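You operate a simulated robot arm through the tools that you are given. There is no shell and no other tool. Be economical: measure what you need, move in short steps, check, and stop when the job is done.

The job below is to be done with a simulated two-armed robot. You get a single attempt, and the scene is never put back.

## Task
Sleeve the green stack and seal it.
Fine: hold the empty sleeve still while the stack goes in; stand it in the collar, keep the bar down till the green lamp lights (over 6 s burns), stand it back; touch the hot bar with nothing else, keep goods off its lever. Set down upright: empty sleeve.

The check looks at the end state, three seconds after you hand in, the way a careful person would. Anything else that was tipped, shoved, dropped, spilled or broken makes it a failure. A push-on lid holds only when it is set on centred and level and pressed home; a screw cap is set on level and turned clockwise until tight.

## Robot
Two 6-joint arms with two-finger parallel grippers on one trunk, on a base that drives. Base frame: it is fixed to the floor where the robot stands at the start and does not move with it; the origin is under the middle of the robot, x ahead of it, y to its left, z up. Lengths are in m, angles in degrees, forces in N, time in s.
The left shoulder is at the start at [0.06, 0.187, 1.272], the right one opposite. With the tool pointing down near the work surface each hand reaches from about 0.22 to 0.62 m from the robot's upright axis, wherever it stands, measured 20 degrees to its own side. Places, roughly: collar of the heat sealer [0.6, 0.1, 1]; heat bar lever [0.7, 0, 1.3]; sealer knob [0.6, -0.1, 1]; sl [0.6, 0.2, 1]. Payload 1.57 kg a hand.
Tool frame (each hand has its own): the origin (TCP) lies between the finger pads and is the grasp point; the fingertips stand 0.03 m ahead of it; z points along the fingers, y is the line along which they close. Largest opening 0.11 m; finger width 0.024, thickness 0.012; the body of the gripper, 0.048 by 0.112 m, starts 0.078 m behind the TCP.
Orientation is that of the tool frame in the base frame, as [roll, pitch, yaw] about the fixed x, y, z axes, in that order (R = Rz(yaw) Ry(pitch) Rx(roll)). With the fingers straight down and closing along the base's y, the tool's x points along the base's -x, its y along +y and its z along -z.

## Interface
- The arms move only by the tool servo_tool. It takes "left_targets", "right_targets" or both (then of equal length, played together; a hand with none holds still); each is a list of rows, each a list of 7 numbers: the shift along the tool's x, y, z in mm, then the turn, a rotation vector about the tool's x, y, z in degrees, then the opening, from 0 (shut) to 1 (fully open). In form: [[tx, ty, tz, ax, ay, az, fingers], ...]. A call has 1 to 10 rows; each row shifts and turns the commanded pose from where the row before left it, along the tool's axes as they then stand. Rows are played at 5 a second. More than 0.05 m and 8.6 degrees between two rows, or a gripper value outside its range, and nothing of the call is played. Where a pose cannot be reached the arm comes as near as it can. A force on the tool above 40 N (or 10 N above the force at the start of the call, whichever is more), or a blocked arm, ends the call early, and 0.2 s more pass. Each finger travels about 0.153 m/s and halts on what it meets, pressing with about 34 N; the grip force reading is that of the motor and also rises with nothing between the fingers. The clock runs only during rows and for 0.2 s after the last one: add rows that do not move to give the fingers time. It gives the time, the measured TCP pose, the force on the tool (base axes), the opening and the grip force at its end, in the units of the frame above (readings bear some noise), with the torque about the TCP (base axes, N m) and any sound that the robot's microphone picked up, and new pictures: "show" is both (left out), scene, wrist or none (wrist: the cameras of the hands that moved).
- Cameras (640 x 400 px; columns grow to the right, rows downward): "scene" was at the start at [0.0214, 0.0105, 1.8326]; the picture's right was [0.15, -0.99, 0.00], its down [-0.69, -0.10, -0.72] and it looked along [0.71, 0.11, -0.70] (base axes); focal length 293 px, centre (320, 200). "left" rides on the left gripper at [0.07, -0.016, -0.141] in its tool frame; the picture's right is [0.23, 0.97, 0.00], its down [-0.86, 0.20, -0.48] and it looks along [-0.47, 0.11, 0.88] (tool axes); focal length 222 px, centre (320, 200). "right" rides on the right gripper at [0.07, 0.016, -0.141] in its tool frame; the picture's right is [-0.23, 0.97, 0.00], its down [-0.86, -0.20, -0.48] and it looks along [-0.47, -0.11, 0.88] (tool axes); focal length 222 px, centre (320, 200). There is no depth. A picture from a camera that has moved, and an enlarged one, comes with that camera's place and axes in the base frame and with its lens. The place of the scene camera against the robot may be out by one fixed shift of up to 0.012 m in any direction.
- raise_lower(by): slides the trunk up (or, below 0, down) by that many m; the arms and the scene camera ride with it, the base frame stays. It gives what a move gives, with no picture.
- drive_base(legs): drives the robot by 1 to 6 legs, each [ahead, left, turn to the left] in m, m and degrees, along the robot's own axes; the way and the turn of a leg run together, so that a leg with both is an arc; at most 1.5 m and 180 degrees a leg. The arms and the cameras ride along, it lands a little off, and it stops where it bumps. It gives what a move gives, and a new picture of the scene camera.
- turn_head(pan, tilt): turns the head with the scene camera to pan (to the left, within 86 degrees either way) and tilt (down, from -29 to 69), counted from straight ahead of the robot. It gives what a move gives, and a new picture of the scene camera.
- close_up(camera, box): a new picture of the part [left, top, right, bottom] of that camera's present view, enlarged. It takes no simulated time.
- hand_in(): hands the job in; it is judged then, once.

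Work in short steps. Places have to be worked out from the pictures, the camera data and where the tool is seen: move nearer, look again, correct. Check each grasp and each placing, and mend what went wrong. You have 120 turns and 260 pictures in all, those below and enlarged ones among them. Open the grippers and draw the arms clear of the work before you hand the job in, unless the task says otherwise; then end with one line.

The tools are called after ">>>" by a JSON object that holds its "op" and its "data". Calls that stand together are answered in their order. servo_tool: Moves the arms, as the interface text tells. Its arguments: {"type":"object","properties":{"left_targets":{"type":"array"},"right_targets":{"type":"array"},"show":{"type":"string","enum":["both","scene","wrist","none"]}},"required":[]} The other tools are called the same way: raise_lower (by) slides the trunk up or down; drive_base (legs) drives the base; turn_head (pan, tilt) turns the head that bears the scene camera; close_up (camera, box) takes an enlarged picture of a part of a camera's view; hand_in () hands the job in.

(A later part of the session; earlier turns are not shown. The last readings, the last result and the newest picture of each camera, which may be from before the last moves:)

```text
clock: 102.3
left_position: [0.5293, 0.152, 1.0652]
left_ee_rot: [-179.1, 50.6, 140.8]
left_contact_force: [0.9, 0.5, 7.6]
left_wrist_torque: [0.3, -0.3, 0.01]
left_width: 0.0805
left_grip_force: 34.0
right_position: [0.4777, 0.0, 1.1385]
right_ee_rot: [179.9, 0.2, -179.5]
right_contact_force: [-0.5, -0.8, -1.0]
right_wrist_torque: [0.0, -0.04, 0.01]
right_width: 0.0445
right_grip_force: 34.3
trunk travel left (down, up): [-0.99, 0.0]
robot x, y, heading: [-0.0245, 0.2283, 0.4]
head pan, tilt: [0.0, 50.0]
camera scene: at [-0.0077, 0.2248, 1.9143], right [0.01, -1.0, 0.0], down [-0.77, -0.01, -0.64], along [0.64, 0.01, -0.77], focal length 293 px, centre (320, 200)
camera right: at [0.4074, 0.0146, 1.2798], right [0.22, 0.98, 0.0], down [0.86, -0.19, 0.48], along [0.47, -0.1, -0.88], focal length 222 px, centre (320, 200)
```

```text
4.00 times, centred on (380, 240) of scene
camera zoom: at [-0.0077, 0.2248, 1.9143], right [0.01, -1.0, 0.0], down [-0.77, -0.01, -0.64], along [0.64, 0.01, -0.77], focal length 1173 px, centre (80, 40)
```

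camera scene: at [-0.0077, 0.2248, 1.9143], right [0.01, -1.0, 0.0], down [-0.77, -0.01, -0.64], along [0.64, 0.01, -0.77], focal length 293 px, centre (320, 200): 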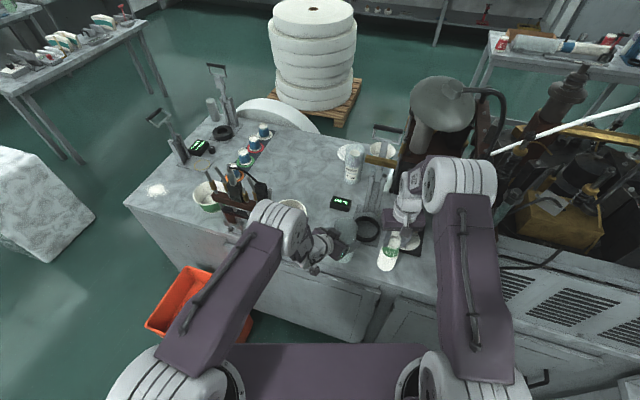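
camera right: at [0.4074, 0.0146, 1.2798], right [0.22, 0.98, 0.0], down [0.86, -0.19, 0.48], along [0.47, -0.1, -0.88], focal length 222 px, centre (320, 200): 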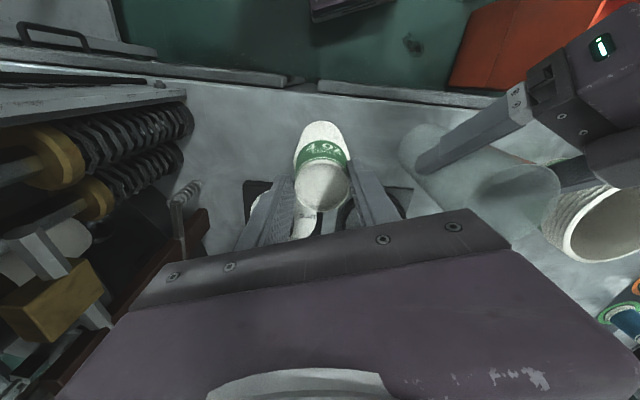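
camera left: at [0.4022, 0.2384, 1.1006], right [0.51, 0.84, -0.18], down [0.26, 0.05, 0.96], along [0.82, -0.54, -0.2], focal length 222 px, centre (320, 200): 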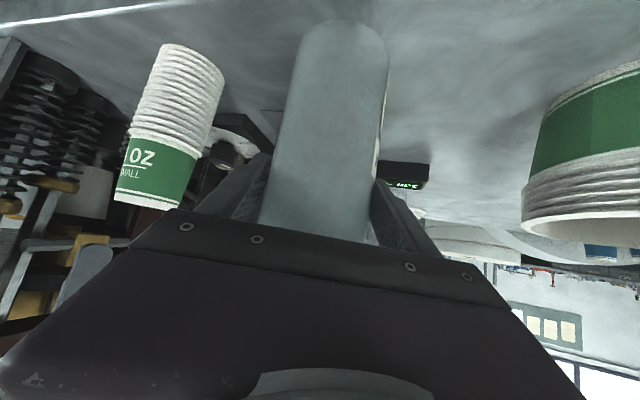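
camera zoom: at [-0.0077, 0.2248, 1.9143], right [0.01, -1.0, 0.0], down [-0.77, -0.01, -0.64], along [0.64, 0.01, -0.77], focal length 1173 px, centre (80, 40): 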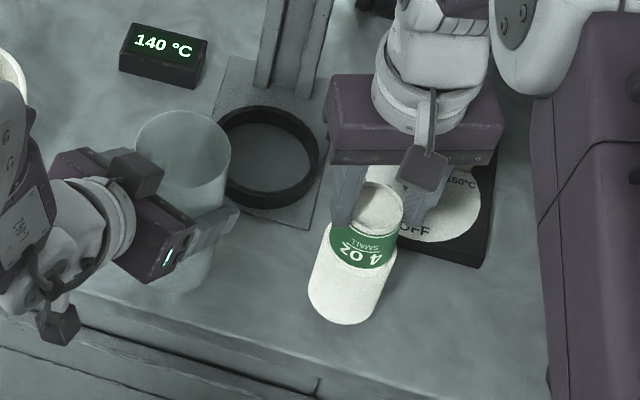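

Stack is held. Before moving over, I measure the sleeve mouth precisely from the right wrist camera and the scene.

>>> {"op": "close_up", "data": {"camera": "right", "box": [380, 100, 620, 250]}}

>>> {"op": "close_up", "data": {"camera": "scene", "box": [320, 205, 370, 245]}}

```text
2.67 times, centred on (500, 175) of right
camera zoom: at [0.4074, 0.0146, 1.2798], right [0.22, 0.98, 0.0], down [0.86, -0.19, 0.48], along [0.47, -0.1, -0.88], focal length 592 px, centre (-160, 267)
```

zoom: 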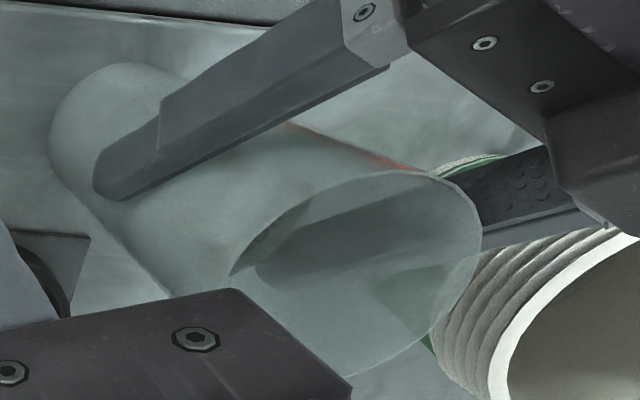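

```text
10.00 times, centred on (345, 225) of scene
camera zoom: at [-0.0077, 0.2248, 1.9143], right [0.01, -1.0, 0.0], down [-0.77, -0.01, -0.64], along [0.64, 0.01, -0.77], focal length 2932 px, centre (70, -50)
```

zoom: 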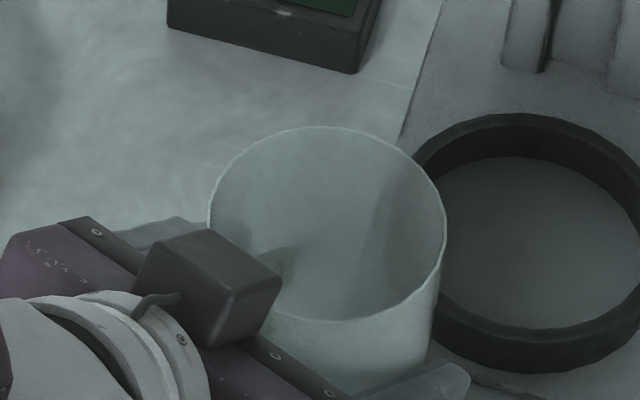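

Sleeve mouth ≈ (0.531,0.151), rim z≈1.125; the stack sits 3 mm ahead of the right TCP. I raise it and move it over the mouth, bottom ~2.5 cm above the rim.

>>> {"op": "servo_tool", "data": {"right_targets": [[0, 0, -45.5, 0, 0, 0, 0.34], [0, 0, -45.5, 0, 0, 0, 0.34], [0, 0, -45.5, 0, 0, 0, 0.34], [0, 0, -45.5, 0, 0, 0, 0.34], [-10, 30, 0, 0, 0, 0, 0.34], [-10, 30, 0, 0, 0, 0, 0.34], [-10, 30, 0, 0, 0, 0, 0.34], [-10, 30, 0, 0, 0, 0, 0.34], [-10, 30, 0, 0, 0, 0, 0.34], [0, 0, 0, 0, 0, 0, 0.34]], "show": "both"}}

>>> {"op": "close_up", "data": {"camera": "scene", "box": [290, 180, 390, 260]}}

>>> {"op": "close_up", "data": {"camera": "left", "box": [200, 100, 440, 260]}}

```text
clock: 104.5
left_position: [0.5291, 0.1524, 1.0648]
left_ee_rot: [-179.3, 50.6, 140.8]
left_contact_force: [-0.1, 1.2, 8.0]
left_wrist_torque: [0.31, -0.17, 0.06]
left_width: 0.0804
left_grip_force: 33.8
right_position: [0.5306, 0.1513, 1.3212]
right_ee_rot: [-179.9, 0.1, -179.5]
right_contact_force: [0.1, -0.8, -0.4]
right_wrist_torque: [-0.01, -0.01, 0.0]
right_width: 0.0448
right_grip_force: 33.5
trunk travel left (down, up): [-0.99, 0.0]
robot x, y, heading: [-0.0254, 0.2235, 0.4]
head pan, tilt: [0.0, 50.0]
camera scene: at [-0.0082, 0.2241, 1.9143], right [0.01, -1.0, 0.0], down [-0.77, -0.01, -0.64], along [0.64, 0.01, -0.77], focal length 293 px, centre (320, 200)
camera right: at [0.4591, 0.1663, 1.4628], right [0.22, 0.98, 0.0], down [0.86, -0.19, 0.48], along [0.47, -0.1, -0.88], focal length 222 px, centre (320, 200)
```

scene: 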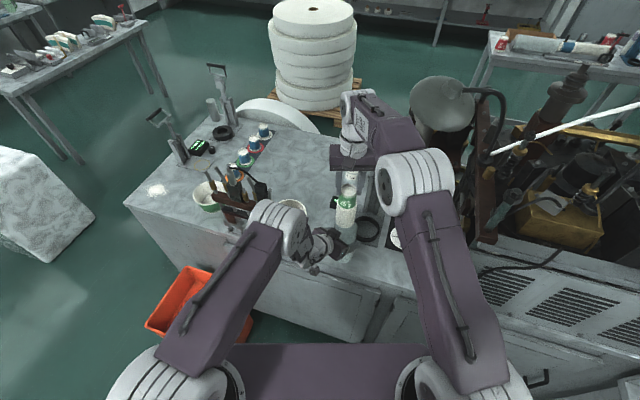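
right: 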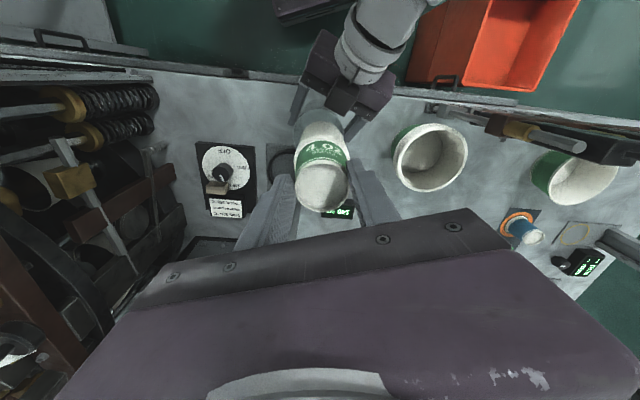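

```text
5.00 times, centred on (340, 220) of scene
camera zoom: at [-0.0082, 0.2241, 1.9143], right [0.01, -1.0, 0.0], down [-0.77, -0.01, -0.64], along [0.64, 0.01, -0.77], focal length 1466 px, centre (220, 100)
```

zoom: 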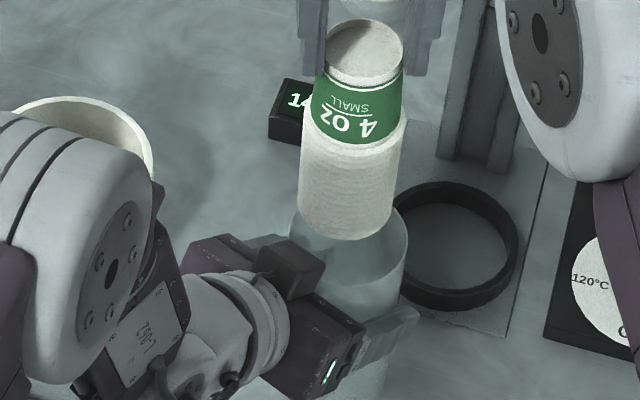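

```text
2.50 times, centred on (320, 180) of left
camera zoom: at [0.4013, 0.2384, 1.1007], right [0.51, 0.84, -0.18], down [0.26, 0.05, 0.96], along [0.82, -0.54, -0.2], focal length 555 px, centre (320, 250)
```

zoom: 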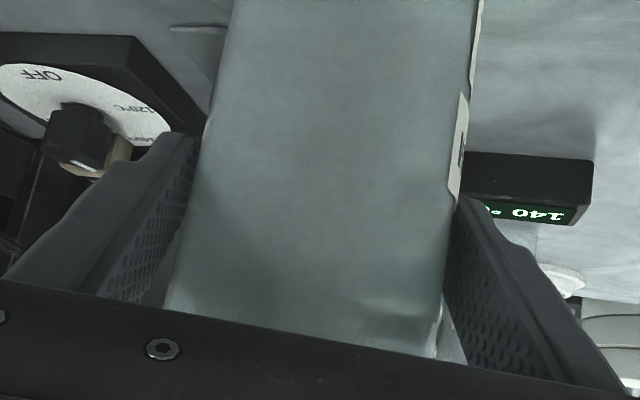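

Nearly concentric. I zoom the right camera to compare the stack's bottom and the sleeve's mouth.

>>> {"op": "close_up", "data": {"camera": "right", "box": [270, 80, 380, 160]}}

>>> {"op": "close_up", "data": {"camera": "scene", "box": [325, 200, 375, 240]}}

```text
5.00 times, centred on (325, 120) of right
camera zoom: at [0.4591, 0.1663, 1.4628], right [0.22, 0.98, 0.0], down [0.86, -0.19, 0.48], along [0.47, -0.1, -0.88], focal length 1111 px, centre (295, 600)
```

zoom: 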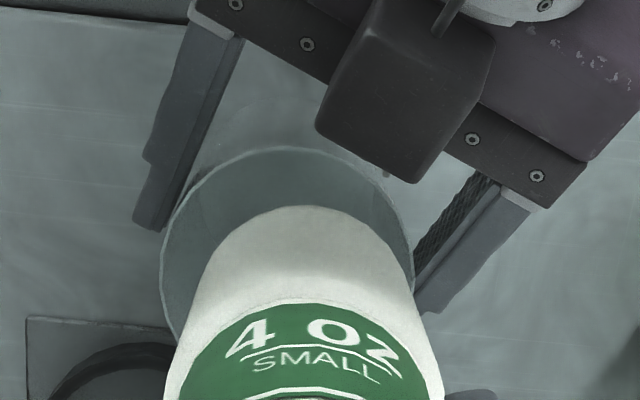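

```text
10.00 times, centred on (350, 220) of scene
camera zoom: at [-0.0082, 0.2241, 1.9143], right [0.01, -1.0, 0.0], down [-0.77, -0.01, -0.64], along [0.64, 0.01, -0.77], focal length 2932 px, centre (20, 0)
```

zoom: 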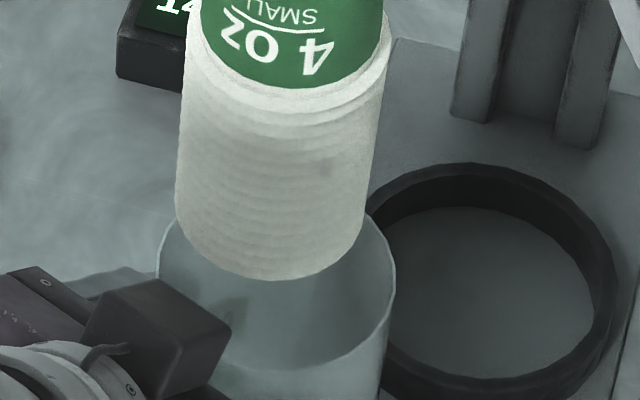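

The stack is about 5 mm too far left (+y) and ~5 mm too far ahead. I correct both, lower to just at the rim, and look.

>>> {"op": "servo_tool", "data": {"right_targets": [[6, -5, 0, 0, 0, 0, 0.34], [0, 0, 18, 0, 0, 0, 0.34], [0, 0, 0, 0, 0, 0, 0.34]], "show": "none"}}

>>> {"op": "close_up", "data": {"camera": "right", "box": [270, 80, 380, 160]}}

>>> {"op": "close_up", "data": {"camera": "scene", "box": [325, 200, 375, 240]}}

```text
clock: 105.3
left_position: [0.5287, 0.1529, 1.0652]
left_ee_rot: [-179.2, 50.7, 140.8]
left_contact_force: [-0.5, 0.5, 7.4]
left_wrist_torque: [0.16, -0.09, 0.01]
left_width: 0.0806
left_grip_force: 34.5
right_position: [0.5227, 0.1453, 1.3021]
right_ee_rot: [-180.0, 0.0, -179.5]
right_contact_force: [0.1, -0.3, -0.3]
right_wrist_torque: [-0.01, 0.0, 0.0]
right_width: 0.0446
right_grip_force: 33.9
trunk travel left (down, up): [-0.99, 0.0]
robot x, y, heading: [-0.022, 0.2293, 0.3]
head pan, tilt: [0.0, 50.0]
```

```text
5.00 times, centred on (325, 120) of right
camera zoom: at [0.4525, 0.1606, 1.4448], right [0.22, 0.98, 0.0], down [0.86, -0.19, 0.48], along [0.47, -0.1, -0.88], focal length 1111 px, centre (295, 600)
```

zoom: 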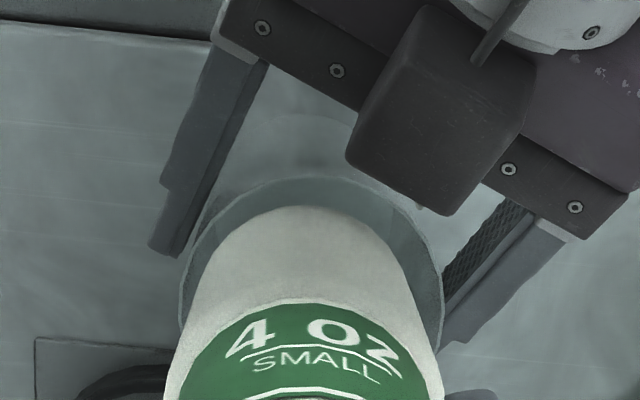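

```text
10.00 times, centred on (350, 220) of scene
camera zoom: at [-0.0079, 0.2248, 1.9143], right [0.01, -1.0, 0.0], down [-0.77, -0.01, -0.64], along [0.64, 0.01, -0.77], focal length 2932 px, centre (20, 0)
```

zoom: 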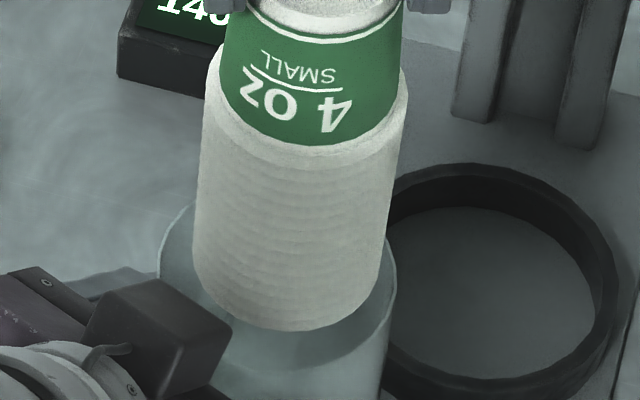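

Now concentric within ~2 mm in both views. I lower the stack 3 cm into the mouth and check forces.

>>> {"op": "servo_tool", "data": {"right_targets": [[0, 1, 10, 0, 0, 0, 0.34], [0, 0, 10, 0, 0, 0, 0.34], [0, 0, 10, 0, 0, 0, 0.34], [0, 0, 0, 0, 0, 0, 0.34]], "show": "none"}}

>>> {"op": "close_up", "data": {"camera": "scene", "box": [315, 180, 375, 240]}}

>>> {"op": "close_up", "data": {"camera": "right", "box": [270, 80, 380, 160]}}

```text
clock: 106.3
left_position: [0.5293, 0.1533, 1.0645]
left_ee_rot: [-179.2, 50.7, 140.7]
left_contact_force: [-0.7, 0.6, 5.9]
left_wrist_torque: [0.2, -0.15, 0.04]
left_width: 0.0804
left_grip_force: 33.8
right_position: [0.5239, 0.1463, 1.2726]
right_ee_rot: [-179.9, 0.0, -179.4]
right_contact_force: [-1.1, -0.1, -0.9]
right_wrist_torque: [0.0, -0.02, 0.0]
right_width: 0.0446
right_grip_force: 34.3
trunk travel left (down, up): [-0.99, 0.0]
robot x, y, heading: [-0.0249, 0.2262, 0.9]
head pan, tilt: [0.0, 50.0]
```

```text
6.67 times, centred on (345, 210) of scene
camera zoom: at [-0.0077, 0.2248, 1.9143], right [0.01, -1.0, 0.0], down [-0.77, -0.01, -0.64], along [0.64, 0.01, -0.77], focal length 1954 px, centre (153, 133)
```

zoom: 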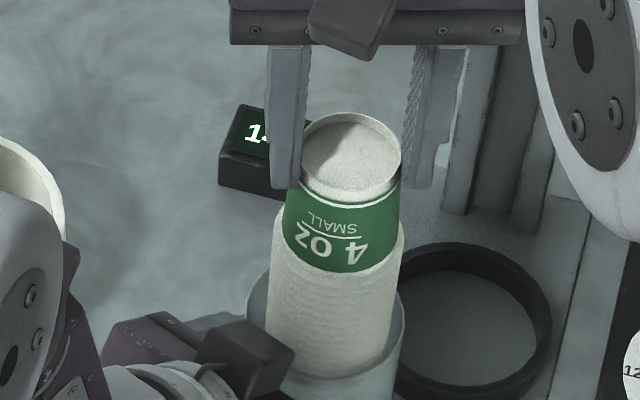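

```text
5.00 times, centred on (325, 120) of right
camera zoom: at [0.452, 0.1611, 1.4143], right [0.22, 0.98, 0.0], down [0.86, -0.19, 0.48], along [0.47, -0.1, -0.88], focal length 1111 px, centre (295, 600)
```

zoom: 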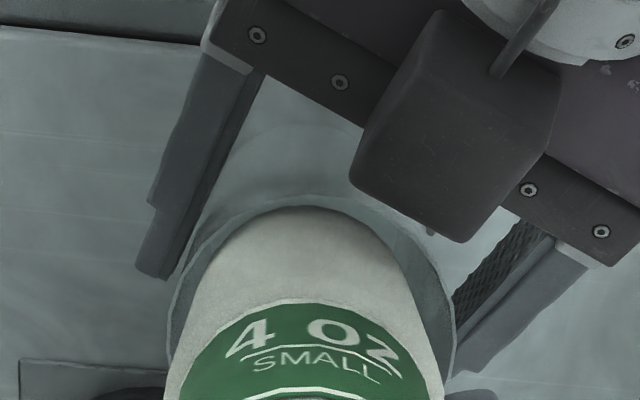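

No contact force; it is going in cleanly. I continue down, until the fingertips reach the rim.

>>> {"op": "servo_tool", "data": {"right_targets": [[0, 0, 12, 0, 0, 0, 0.34], [0, 0, 12, 0, 0, 0, 0.34], [0, 0, 12, 0, 0, 0, 0.34], [0, 0, 12, 0, 0, 0, 0.34], [0, 0, 12, 0, 0, 0, 0.34], [0, 0, 12, 0, 0, 0, 0.34], [0, 0, 12, 0, 0, 0, 0.34], [0, 0, 12, 0, 0, 0, 0.34], [0, 0, 8, 0, 0, 0, 0.34], [0, 0, 0, 0, 0, 0, 0.34]], "show": "wrist"}}

>>> {"op": "close_up", "data": {"camera": "scene", "box": [310, 190, 380, 250]}}

```text
clock: 108.5
left_position: [0.5286, 0.1529, 1.0652]
left_ee_rot: [-179.2, 50.5, 140.7]
left_contact_force: [0.4, 0.1, 5.1]
left_wrist_torque: [0.1, -0.13, -0.01]
left_width: 0.0805
left_grip_force: 33.9
right_position: [0.5246, 0.1447, 1.1685]
right_ee_rot: [180.0, 0.0, -179.5]
right_contact_force: [-0.9, -0.4, 0.0]
right_wrist_torque: [-0.02, -0.04, 0.02]
right_width: 0.0446
right_grip_force: 33.8
trunk travel left (down, up): [-0.99, 0.0]
robot x, y, heading: [-0.0199, 0.2266, 0.3]
head pan, tilt: [0.0, 50.0]
camera right: at [0.4531, 0.1611, 1.3105], right [0.22, 0.98, 0.0], down [0.86, -0.19, 0.48], along [0.47, -0.1, -0.88], focal length 222 px, centre (320, 200)
```

right: 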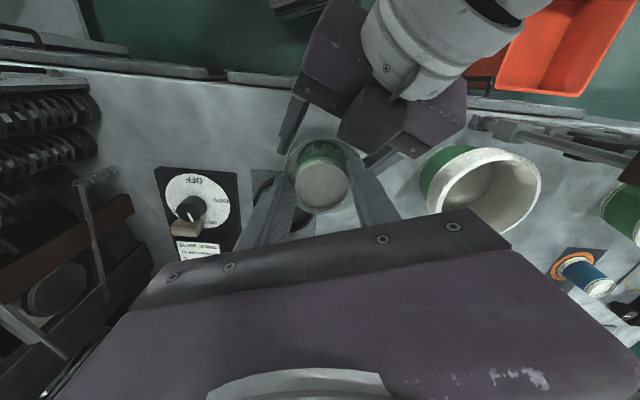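

```text
6.67 times, centred on (345, 220) of scene
camera zoom: at [-0.0075, 0.2247, 1.9143], right [0.01, -1.0, 0.0], down [-0.77, -0.01, -0.64], along [0.64, 0.01, -0.77], focal length 1954 px, centre (153, 67)
```

zoom: 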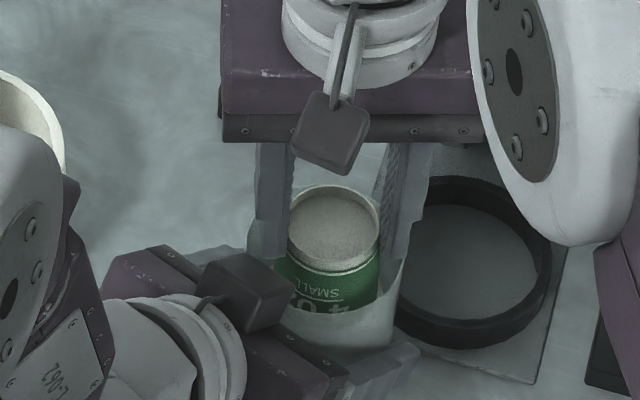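

Fingertips are ~1 cm above the rim. I shift 1.5 mm left and ease down further, watching the force.

>>> {"op": "servo_tool", "data": {"right_targets": [[0, 1.5, 5, 0, 0, 0, 0.34], [0, 0, 5, 0, 0, 0, 0.34], [0, 0, 5, 0, 0, 0, 0.34], [0, 0, 4, 0, 0, 0, 0.34], [0, 0, 0, 0, 0, 0, 0.34]], "show": "none"}}

>>> {"op": "close_up", "data": {"camera": "scene", "box": [320, 205, 370, 245]}}

>>> {"op": "close_up", "data": {"camera": "right", "box": [260, 120, 400, 230]}}

```text
clock: 109.7
left_position: [0.5292, 0.1526, 1.0652]
left_ee_rot: [-179.4, 50.7, 140.8]
left_contact_force: [5.7, -1.8, -2.3]
left_wrist_torque: [0.38, -0.51, -0.06]
left_width: 0.0804
left_grip_force: 34.3
right_position: [0.5241, 0.1462, 1.1491]
right_ee_rot: [179.9, 0.1, -179.5]
right_contact_force: [-3.6, -0.5, 10.9]
right_wrist_torque: [-0.26, 0.23, -0.01]
right_width: 0.0442
right_grip_force: 34.2
trunk travel left (down, up): [-0.99, 0.0]
robot x, y, heading: [-0.0245, 0.2251, 0.4]
head pan, tilt: [0.0, 50.0]
```

```text
10.00 times, centred on (345, 225) of scene
camera zoom: at [-0.0076, 0.2245, 1.9144], right [0.01, -1.0, 0.0], down [-0.77, -0.01, -0.64], along [0.64, 0.01, -0.77], focal length 2932 px, centre (70, -50)
```

zoom: 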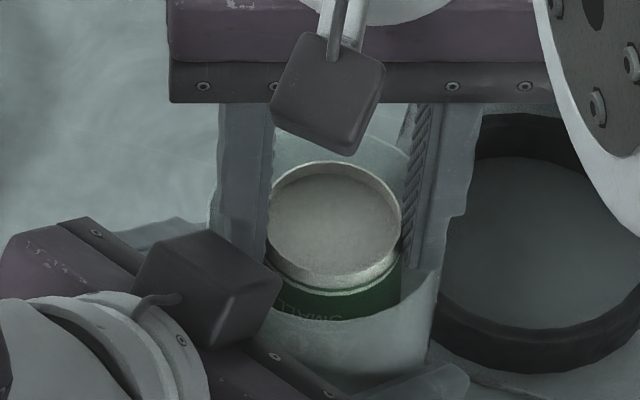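

```text
3.64 times, centred on (330, 175) of right
camera zoom: at [0.4533, 0.1616, 1.2918], right [0.22, 0.98, 0.0], down [0.86, -0.19, 0.48], along [0.47, -0.1, -0.88], focal length 808 px, centre (284, 291)
```

zoom: 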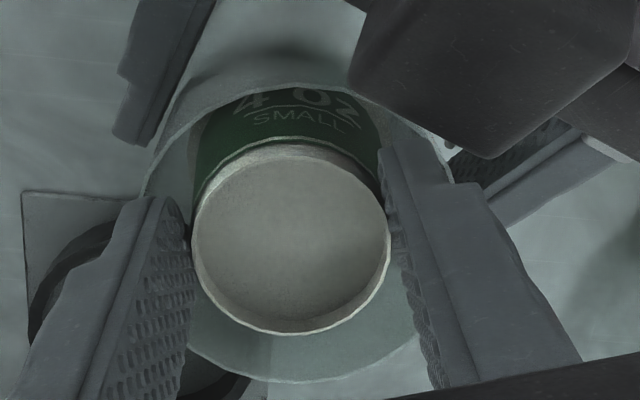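

Light contact (11 N): fingertips just touch the rim. I back up 6 mm and release gently so the stack slides down inside the held sleeve.

>>> {"op": "servo_tool", "data": {"right_targets": [[0, 0, -6, 0, 0, 0, 0.34], [0, 0, 0, 0, 0, 0, 0.43], [0, 0, 0, 0, 0, 0, 0.5], [0, 0, 0, 0, 0, 0, 0.6], [0, 0, 0, 0, 0, 0, 0.6]], "show": "none"}}

>>> {"op": "close_up", "data": {"camera": "scene", "box": [310, 190, 380, 250]}}

>>> {"op": "close_up", "data": {"camera": "right", "box": [240, 100, 420, 240]}}

```text
clock: 110.9
left_position: [0.529, 0.1526, 1.065]
left_ee_rot: [-179.2, 50.7, 140.8]
left_contact_force: [-0.2, 0.6, 5.1]
left_wrist_torque: [0.23, -0.24, 0.07]
left_width: 0.0806
left_grip_force: 34.1
right_position: [0.5246, 0.1476, 1.1554]
right_ee_rot: [180.0, 0.0, -179.4]
right_contact_force: [1.0, 0.5, -0.8]
right_wrist_torque: [-0.05, -0.02, -0.05]
right_width: 0.0661
right_grip_force: 0.1
trunk travel left (down, up): [-0.99, 0.0]
robot x, y, heading: [-0.0261, 0.225, 0.4]
head pan, tilt: [0.0, 50.0]
```

```text
6.67 times, centred on (345, 220) of scene
camera zoom: at [-0.0075, 0.2248, 1.9143], right [0.01, -1.0, 0.0], down [-0.77, -0.01, -0.64], along [0.64, 0.01, -0.77], focal length 1954 px, centre (153, 67)
```

zoom: 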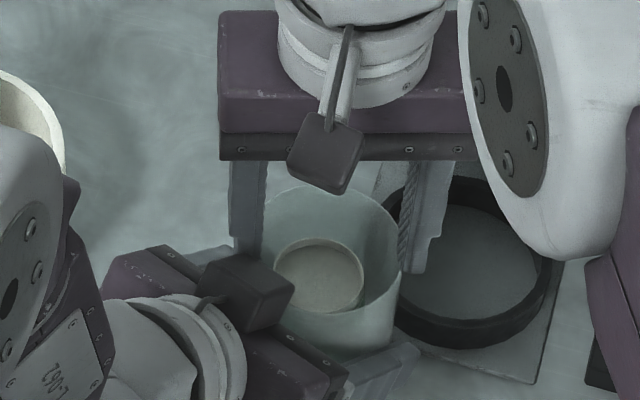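

```text
2.86 times, centred on (330, 170) of right
camera zoom: at [0.4531, 0.1621, 1.2977], right [0.22, 0.98, 0.0], down [0.86, -0.19, 0.48], along [0.47, -0.1, -0.88], focal length 635 px, centre (291, 286)
```

zoom: 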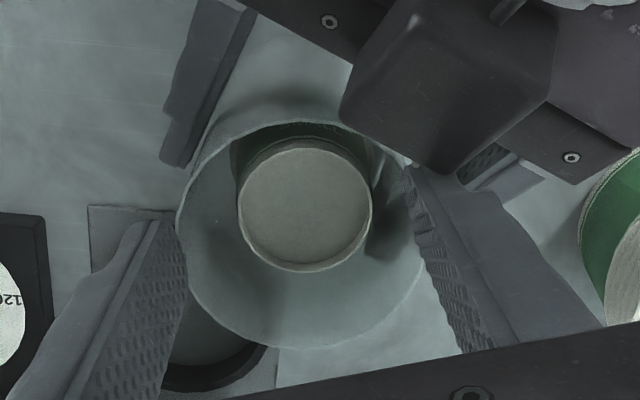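

The stack sits inside the sleeve. I withdraw the right hand upward and back.

>>> {"op": "servo_tool", "data": {"right_targets": [[0, 0, -40, 0, 0, 0, 0.6], [0, 0, -45, 0, 0, 0, 0.6], [0, 0, -45, 0, 0, 0, 0.6], [0, 0, -45, 0, 0, 0, 0.6], [25, -35, -20, 0, 0, 0, 0.6], [25, -35, -20, 0, 0, 0, 0.6], [25, -35, -20, 0, 0, 0, 0.6], [25, -35, -10, 0, 0, 0, 0.6]], "show": "scene"}}

>>> {"op": "close_up", "data": {"camera": "scene", "box": [300, 180, 420, 270]}}

```text
clock: 112.7
left_position: [0.5276, 0.1516, 1.0646]
left_ee_rot: [-179.3, 50.7, 140.8]
left_contact_force: [-0.6, 1.5, 4.3]
left_wrist_torque: [0.29, -0.07, 0.06]
left_width: 0.0804
left_grip_force: 34.0
right_position: [0.4236, 0.0056, 1.3996]
right_ee_rot: [-179.9, 0.0, -179.5]
right_contact_force: [0.3, 0.4, -0.1]
right_wrist_torque: [0.04, 0.02, 0.02]
right_width: 0.0661
right_grip_force: 0.1
trunk travel left (down, up): [-0.99, 0.0]
robot x, y, heading: [-0.0226, 0.2278, 0.1]
head pan, tilt: [0.0, 50.0]
camera scene: at [-0.0088, 0.2229, 1.9142], right [0.01, -1.0, 0.0], down [-0.77, -0.01, -0.64], along [0.64, 0.01, -0.77], focal length 293 px, centre (320, 200)
```

scene: 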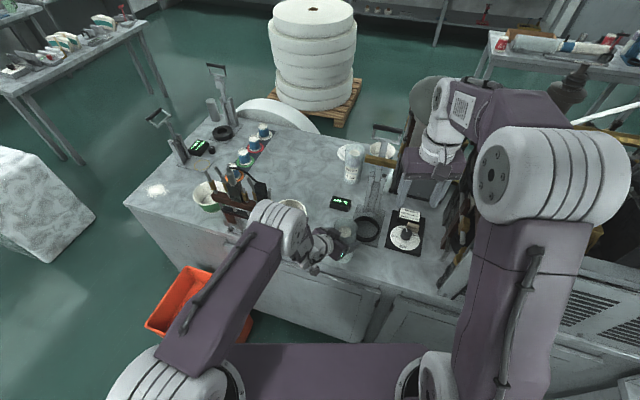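

```text
4.44 times, centred on (360, 225) of scene
camera zoom: at [-0.0088, 0.2229, 1.9142], right [0.01, -1.0, 0.0], down [-0.77, -0.01, -0.64], along [0.64, 0.01, -0.77], focal length 1303 px, centre (142, 89)
```

zoom: 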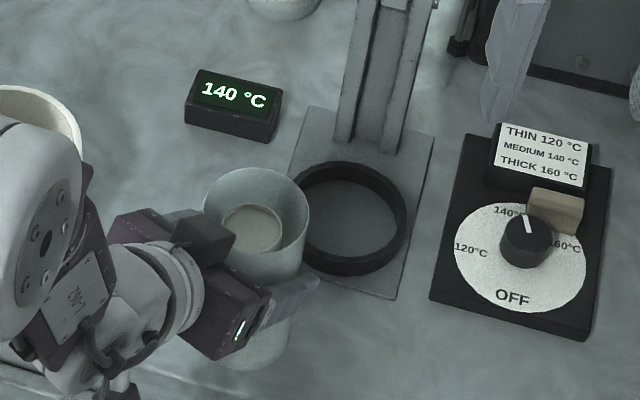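

Now I lift the filled sleeve ~5 cm and check the grip holds.

>>> {"op": "servo_tool", "data": {"left_targets": [[-8, 0, -6.5, 0, 0, 0, 0.62], [-15, 0, -12.5, 0, 0, 0, 0.62], [-16, 0, -12.5, 0, 0, 0, 0.62], [0, 0, 0, 0, 0, 0, 0.62]], "show": "none"}}

>>> {"op": "close_up", "data": {"camera": "scene", "box": [300, 180, 420, 270]}}

>>> {"op": "close_up", "data": {"camera": "left", "box": [0, 0, 640, 400]}}

```text
clock: 113.7
left_position: [0.5296, 0.1518, 1.1141]
left_ee_rot: [-179.5, 50.6, 140.6]
left_contact_force: [0.1, 0.3, -0.5]
left_wrist_torque: [-0.03, 0.02, 0.0]
left_width: 0.0804
left_grip_force: 33.7
right_position: [0.4284, 0.0069, 1.3995]
right_ee_rot: [-179.9, 0.0, -179.5]
right_contact_force: [0.3, 0.1, 0.1]
right_wrist_torque: [0.01, 0.02, 0.0]
right_width: 0.066
right_grip_force: 0.1
trunk travel left (down, up): [-0.99, 0.0]
robot x, y, heading: [-0.0236, 0.229, 0.5]
head pan, tilt: [0.0, 50.0]
```

```text
4.44 times, centred on (360, 225) of scene
camera zoom: at [-0.0053, 0.225, 1.9142], right [0.01, -1.0, 0.0], down [-0.77, -0.01, -0.64], along [0.64, 0.01, -0.77], focal length 1303 px, centre (142, 89)
```

zoom: 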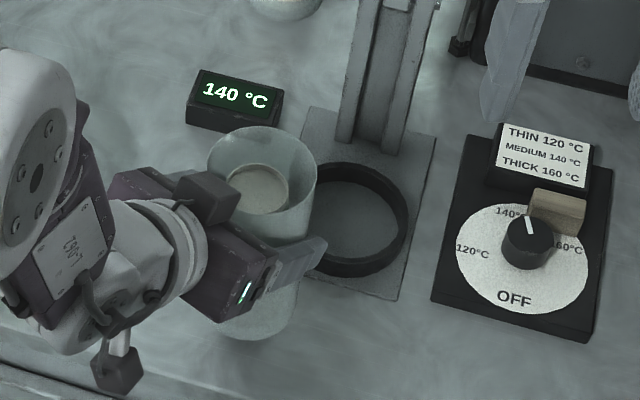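

```text
1.00 times, centred on (320, 200) of left
camera zoom: at [0.4018, 0.2385, 1.1504], right [0.51, 0.84, -0.18], down [0.26, 0.05, 0.96], along [0.82, -0.54, -0.2], focal length 222 px, centre (320, 200)
```

zoom: 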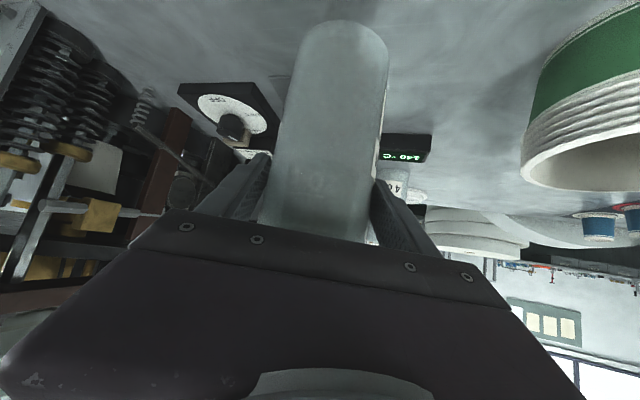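

The filled sleeve hangs securely. Collar centre ≈ (0.639,0.053). I drive the base 5 cm ahead and 10 cm right to bring it into the left arm's reach.

>>> {"op": "drive_base", "data": {"legs": [[0, -0.1, 0], [0.04, 0, 0]]}}

>>> {"op": "close_up", "data": {"camera": "scene", "box": [270, 150, 410, 270]}}

```text
clock: 115.4
left_position: [0.5605, 0.0534, 1.1186]
left_ee_rot: [-179.8, 51.2, 140.3]
left_contact_force: [-0.7, -0.3, -0.8]
left_wrist_torque: [0.0, -0.02, -0.01]
left_width: 0.0805
left_grip_force: 33.6
right_position: [0.4561, -0.0915, 1.4039]
right_ee_rot: [-179.9, 0.5, -179.6]
right_contact_force: [-0.8, 0.5, -0.5]
right_wrist_torque: [-0.05, -0.11, -0.01]
right_width: 0.0662
right_grip_force: 0.1
trunk travel left (down, up): [-0.99, 0.0]
robot x, y, heading: [0.015, 0.1244, 0.3]
head pan, tilt: [0.0, 50.0]
camera scene: at [0.0188, 0.127, 1.9144], right [0.01, -1.0, 0.0], down [-0.76, -0.01, -0.65], along [0.65, 0.0, -0.76], focal length 293 px, centre (320, 200)
```

scene: 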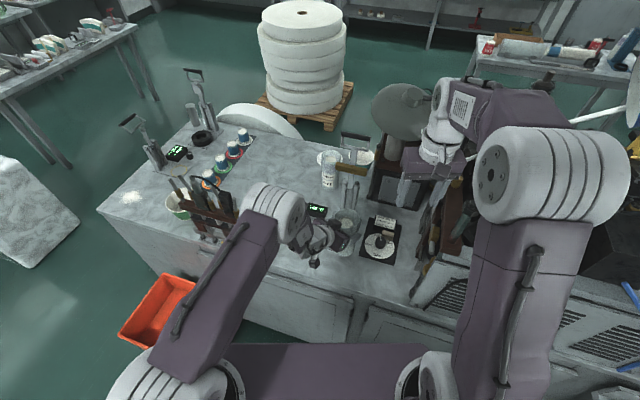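

```text
3.33 times, centred on (340, 210) of scene
camera zoom: at [0.0188, 0.127, 1.9144], right [0.01, -1.0, 0.0], down [-0.76, -0.01, -0.65], along [0.65, 0.0, -0.76], focal length 977 px, centre (253, 167)
```

zoom: 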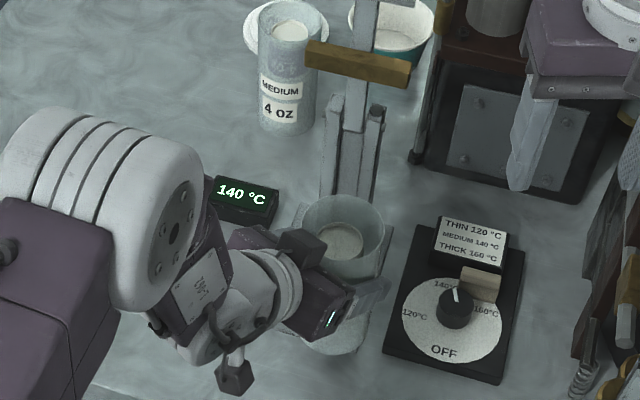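

I move the sleeve forward 5 cm at this height (top ≈1.18, well under the raised bar) and look.

>>> {"op": "servo_tool", "data": {"left_targets": [[-12, 16, 15, 0, 0, 0, 0.62], [-12, 16, 15, 0, 0, 0, 0.62], [0, 0, 0, 0, 0, 0, 0.62]], "show": "none"}}

>>> {"op": "close_up", "data": {"camera": "scene", "box": [290, 140, 390, 260]}}

>>> {"op": "close_up", "data": {"camera": "left", "box": [180, 0, 480, 220]}}

```text
clock: 116.2
left_position: [0.6162, 0.0539, 1.115]
left_ee_rot: [-179.5, 50.8, 140.6]
left_contact_force: [-0.9, 0.9, -1.6]
left_wrist_torque: [-0.03, -0.03, 0.01]
left_width: 0.0807
left_grip_force: 34.7
right_position: [0.4623, -0.0919, 1.4019]
right_ee_rot: [-179.9, 0.2, -179.6]
right_contact_force: [-0.7, 0.4, 0.5]
right_wrist_torque: [0.0, -0.02, 0.04]
right_width: 0.0659
right_grip_force: 0.1
trunk travel left (down, up): [-0.99, 0.0]
robot x, y, heading: [0.0148, 0.1235, 0.3]
head pan, tilt: [0.0, 50.0]
```

```text
3.33 times, centred on (340, 200) of scene
camera zoom: at [0.0289, 0.1277, 1.9143], right [0.01, -1.0, 0.0], down [-0.76, -0.01, -0.64], along [0.64, 0.0, -0.76], focal length 977 px, centre (253, 200)
```

zoom: 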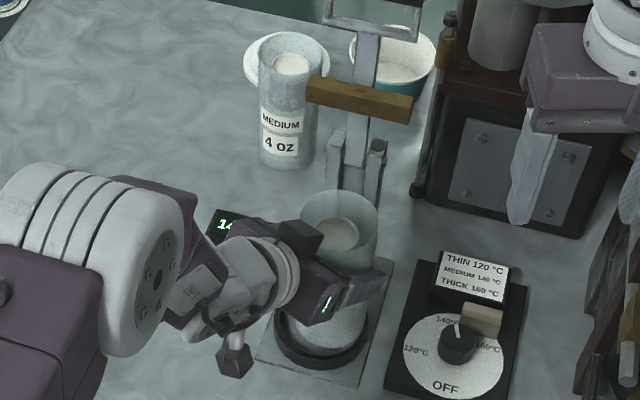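

```text
1.82 times, centred on (330, 110) of left
camera zoom: at [0.4882, 0.1407, 1.1499], right [0.51, 0.84, -0.18], down [0.26, 0.05, 0.96], along [0.82, -0.54, -0.19], focal length 404 px, centre (302, 364)
```

zoom: 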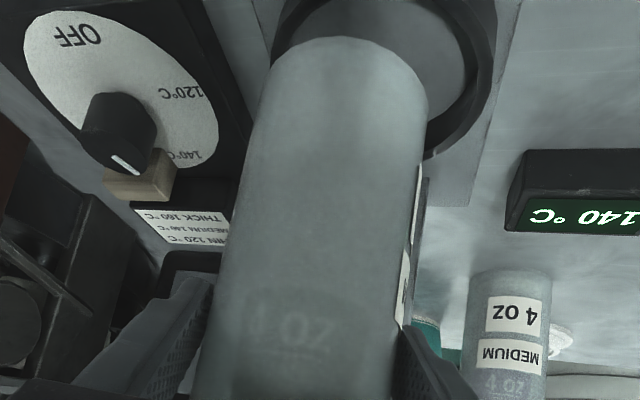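

I zoom the scene camera to compare sleeve bottom and collar.

>>> {"op": "close_up", "data": {"camera": "scene", "box": [315, 190, 375, 260]}}

>>> {"op": "close_up", "data": {"camera": "left", "box": [280, 0, 460, 110]}}

```text
5.71 times, centred on (345, 225) of scene
camera zoom: at [0.0289, 0.1277, 1.9143], right [0.01, -1.0, 0.0], down [-0.76, -0.01, -0.64], along [0.64, 0.0, -0.76], focal length 1675 px, centre (177, 57)
```

zoom: 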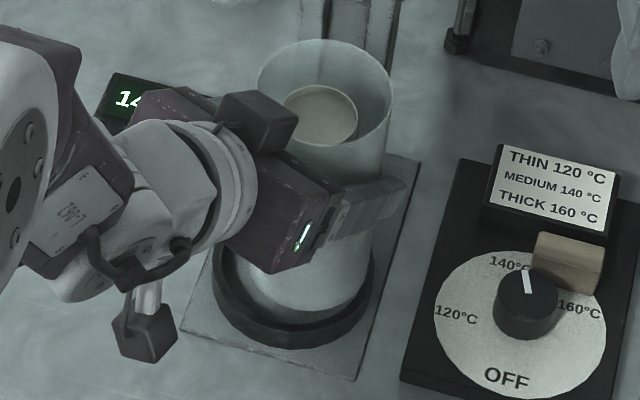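

```text
3.56 times, centred on (370, 55) of left
camera zoom: at [0.4882, 0.1407, 1.1499], right [0.51, 0.84, -0.18], down [0.26, 0.05, 0.96], along [0.82, -0.54, -0.19], focal length 790 px, centre (142, 716)
```

zoom: 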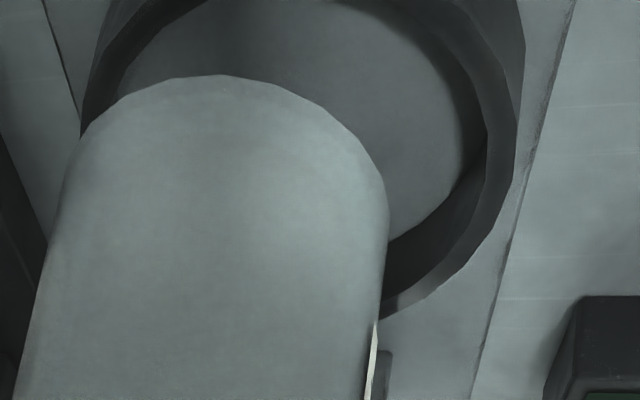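

I need better numbers; I zoom tighter on the collar region.

>>> {"op": "close_up", "data": {"camera": "scene", "box": [320, 220, 360, 255]}}

>>> {"op": "close_up", "data": {"camera": "right", "box": [300, 60, 520, 220]}}

```text
11.43 times, centred on (340, 238) of scene
camera zoom: at [0.0289, 0.1277, 1.9143], right [0.01, -1.0, 0.0], down [-0.76, -0.01, -0.64], along [0.64, 0.0, -0.76], focal length 3350 px, centre (91, -229)
```

zoom: 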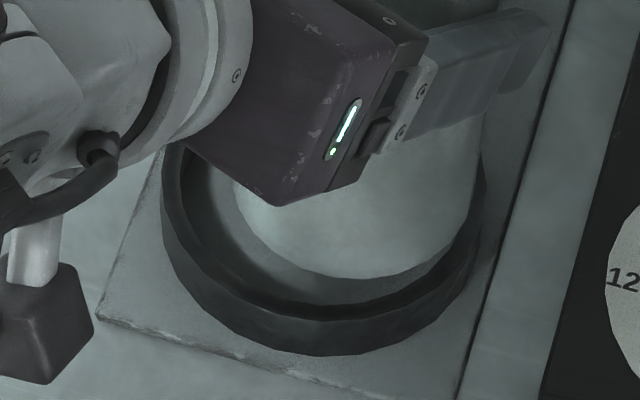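

```text
2.50 times, centred on (410, 140) of right
camera zoom: at [0.3916, -0.076, 1.5433], right [0.22, 0.98, 0.0], down [0.86, -0.19, 0.48], along [0.47, -0.11, -0.88], focal length 555 px, centre (95, 350)
```

zoom: 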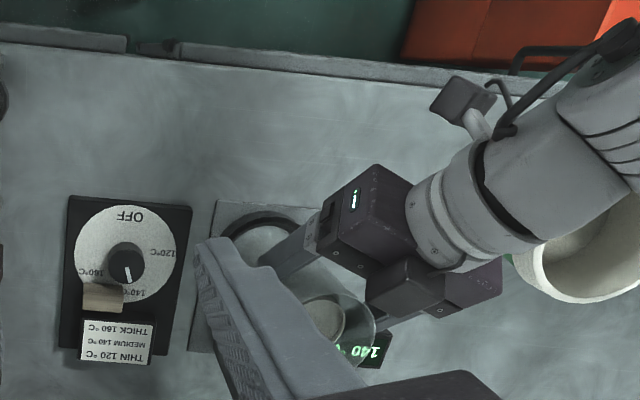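

Measured in one view: collar centre is (+16.5, +8.6) mm from the sleeve's bottom. I shift by that and re-measure.

>>> {"op": "servo_tool", "data": {"left_targets": [[-2.3, 8.5, 2.8, 0, 0, 0, 0.62], [-2.3, 8.5, 2.8, 0, 0, 0, 0.62], [0, 0, 0, 0, 0, 0, 0.62]], "show": "none"}}

>>> {"op": "close_up", "data": {"camera": "scene", "box": [320, 220, 360, 255]}}

>>> {"op": "close_up", "data": {"camera": "left", "box": [260, 0, 460, 120]}}

```text
clock: 117.0
left_position: [0.6357, 0.061, 1.1134]
left_ee_rot: [-179.4, 50.7, 140.6]
left_contact_force: [-0.8, -0.2, -1.2]
left_wrist_torque: [0.0, 0.03, 0.0]
left_width: 0.0807
left_grip_force: 33.9
right_position: [0.467, -0.0923, 1.4007]
right_ee_rot: [-180.0, 0.0, -179.7]
right_contact_force: [0.5, 0.3, 1.1]
right_wrist_torque: [-0.03, -0.02, 0.01]
right_width: 0.0659
right_grip_force: 0.1
trunk travel left (down, up): [-0.99, 0.0]
robot x, y, heading: [0.0175, 0.1243, 0.3]
head pan, tilt: [0.0, 50.0]
```

```text
11.43 times, centred on (340, 238) of scene
camera zoom: at [0.0339, 0.125, 1.9143], right [0.01, -1.0, 0.0], down [-0.77, -0.01, -0.64], along [0.64, 0.01, -0.77], focal length 3350 px, centre (91, -229)
```

zoom: 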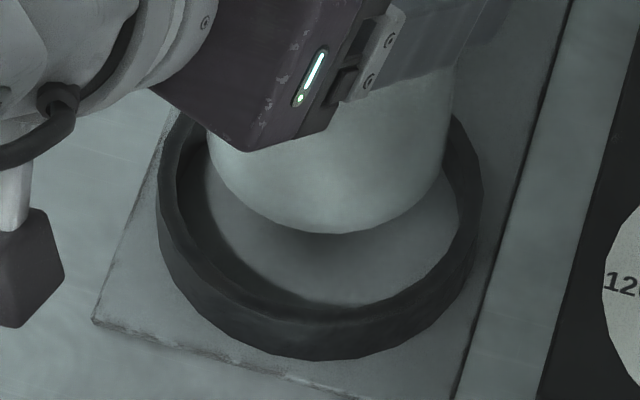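

```text
3.20 times, centred on (360, 60) of left
camera zoom: at [0.5076, 0.1468, 1.149], right [0.51, 0.84, -0.18], down [0.26, 0.05, 0.96], along [0.82, -0.54, -0.2], focal length 711 px, centre (192, 648)
```

zoom: 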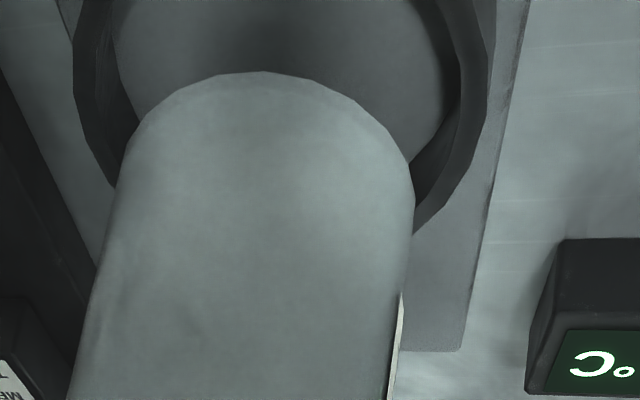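

Offset now only ~3 mm. I trim it and lower 2.6 cm to just above the ring, then check once more.

>>> {"op": "servo_tool", "data": {"left_targets": [[2, 0, -3, 0, 0, 0, 0.62], [10, 0, 8.2, 0, 0, 0, 0.62], [10, 0, 8.2, 0, 0, 0, 0.62], [0, 0, 0, 0, 0, 0, 0.62]], "show": "none"}}

>>> {"op": "close_up", "data": {"camera": "scene", "box": [320, 220, 360, 255]}}

>>> {"op": "close_up", "data": {"camera": "left", "box": [260, 0, 460, 120]}}

```text
clock: 118.0
left_position: [0.6335, 0.0615, 1.0882]
left_ee_rot: [-179.4, 50.7, 140.6]
left_contact_force: [0.6, -0.3, -1.6]
left_wrist_torque: [-0.01, 0.02, -0.02]
left_width: 0.0808
left_grip_force: 34.4
right_position: [0.4661, -0.0937, 1.3996]
right_ee_rot: [179.9, 0.0, -179.6]
right_contact_force: [0.2, 0.5, 0.2]
right_wrist_torque: [0.01, -0.02, -0.01]
right_width: 0.0659
right_grip_force: 0.1
trunk travel left (down, up): [-0.99, 0.0]
robot x, y, heading: [0.0182, 0.1299, 0.4]
head pan, tilt: [0.0, 50.0]
```

```text
11.43 times, centred on (340, 238) of scene
camera zoom: at [0.0336, 0.1246, 1.9143], right [0.01, -1.0, 0.0], down [-0.77, -0.01, -0.64], along [0.64, 0.01, -0.77], focal length 3350 px, centre (91, -229)
```

zoom: 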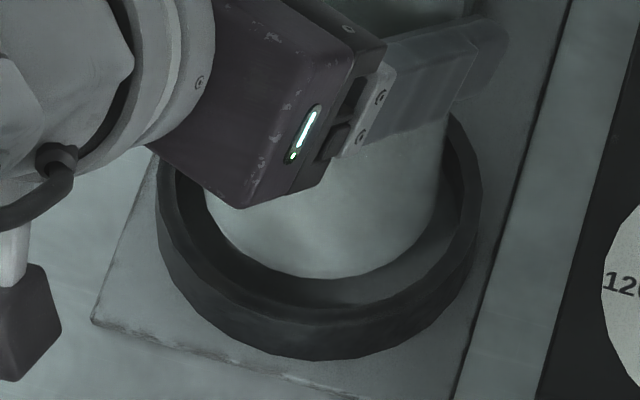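

```text
3.20 times, centred on (360, 60) of left
camera zoom: at [0.5056, 0.1474, 1.1249], right [0.51, 0.84, -0.18], down [0.26, 0.05, 0.96], along [0.82, -0.54, -0.2], focal length 711 px, centre (192, 648)
```

zoom: 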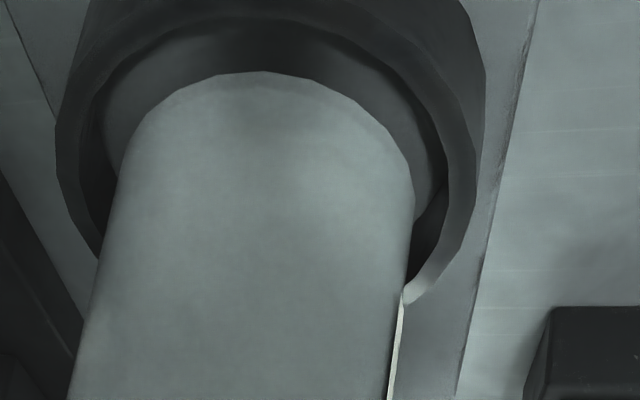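

Sleeve is inside the ring's outline, ~3 mm too far ahead. I trim and lower into the collar until it touches down.

>>> {"op": "servo_tool", "data": {"left_targets": [[1.5, -1.9, -1.8, 0, 0, 0, 0.62], [3.1, 0, 2.5, 0, 0, 0, 0.62], [3.1, 0, 2.5, 0, 0, 0, 0.62], [3.1, 0, 2.5, 0, 0, 0, 0.62], [0, 0, 0, 0, 0, 0, 0.62]], "show": "none"}}

>>> {"op": "close_up", "data": {"camera": "scene", "box": [320, 220, 360, 255]}}

```text
clock: 119.2
left_position: [0.6278, 0.0629, 1.0766]
left_ee_rot: [-179.4, 50.7, 140.6]
left_contact_force: [0.0, -0.7, -1.0]
left_wrist_torque: [-0.01, -0.03, 0.0]
left_width: 0.0806
left_grip_force: 34.3
right_position: [0.4653, -0.0931, 1.3998]
right_ee_rot: [180.0, 0.0, -179.6]
right_contact_force: [0.4, 0.0, -0.9]
right_wrist_torque: [0.01, 0.03, -0.02]
right_width: 0.0659
right_grip_force: 0.0
trunk travel left (down, up): [-0.99, 0.0]
robot x, y, heading: [0.0164, 0.1297, 0.3]
head pan, tilt: [0.0, 50.0]
```

```text
11.43 times, centred on (340, 238) of scene
camera zoom: at [0.034, 0.1245, 1.9143], right [0.01, -1.0, 0.0], down [-0.77, -0.01, -0.64], along [0.64, 0.01, -0.77], focal length 3350 px, centre (91, -229)
```

zoom: 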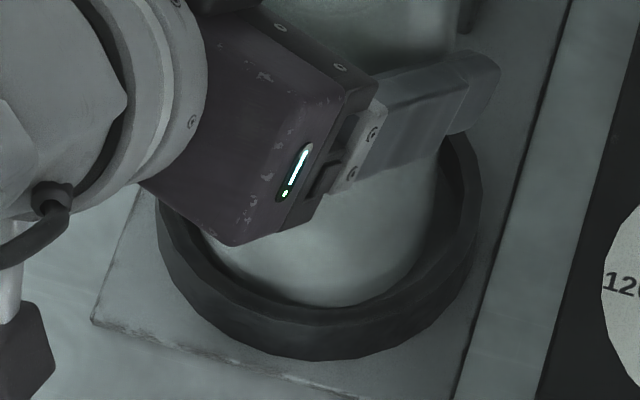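

It's within the ring without contact force. I go on in small steps.

>>> {"op": "servo_tool", "data": {"left_targets": [[3.1, 0, 2.5, 0, 0, 0, 0.62], [0, 0, 0, 0, 0, 0, 0.62]], "show": "none"}}

>>> {"op": "servo_tool", "data": {"left_targets": [[2.3, 0, 1.9, 0, 0, 0, 0.62], [0, 0, 0, 0, 0, 0, 0.62]], "show": "none"}}

```text
clock: 119.8
left_position: [0.6289, 0.0627, 1.073]
left_ee_rot: [-179.3, 50.7, 140.6]
left_contact_force: [0.0, 0.7, -0.8]
left_wrist_torque: [0.03, -0.02, 0.0]
left_width: 0.0807
left_grip_force: 33.6
right_position: [0.4669, -0.0935, 1.4]
right_ee_rot: [-180.0, 0.1, -179.6]
right_contact_force: [0.6, 0.2, -0.5]
right_wrist_torque: [-0.01, 0.02, 0.02]
right_width: 0.0663
right_grip_force: 0.1
trunk travel left (down, up): [-0.99, 0.0]
robot x, y, heading: [0.0165, 0.1267, 0.6]
head pan, tilt: [0.0, 50.0]
```

```text
clock: 120.4
left_position: [0.6294, 0.0619, 1.0688]
left_ee_rot: [-179.4, 50.7, 140.6]
left_contact_force: [0.1, 0.2, -2.2]
left_wrist_torque: [0.0, 0.01, -0.03]
left_width: 0.0806
left_grip_force: 33.9
right_position: [0.4667, -0.0926, 1.3996]
right_ee_rot: [179.9, 0.0, -179.6]
right_contact_force: [0.3, 0.7, 0.8]
right_wrist_torque: [-0.01, 0.0, 0.0]
right_width: 0.066
right_grip_force: 0.1
trunk travel left (down, up): [-0.99, 0.0]
robot x, y, heading: [0.017, 0.1251, 0.1]
head pan, tilt: [0.0, 50.0]
```

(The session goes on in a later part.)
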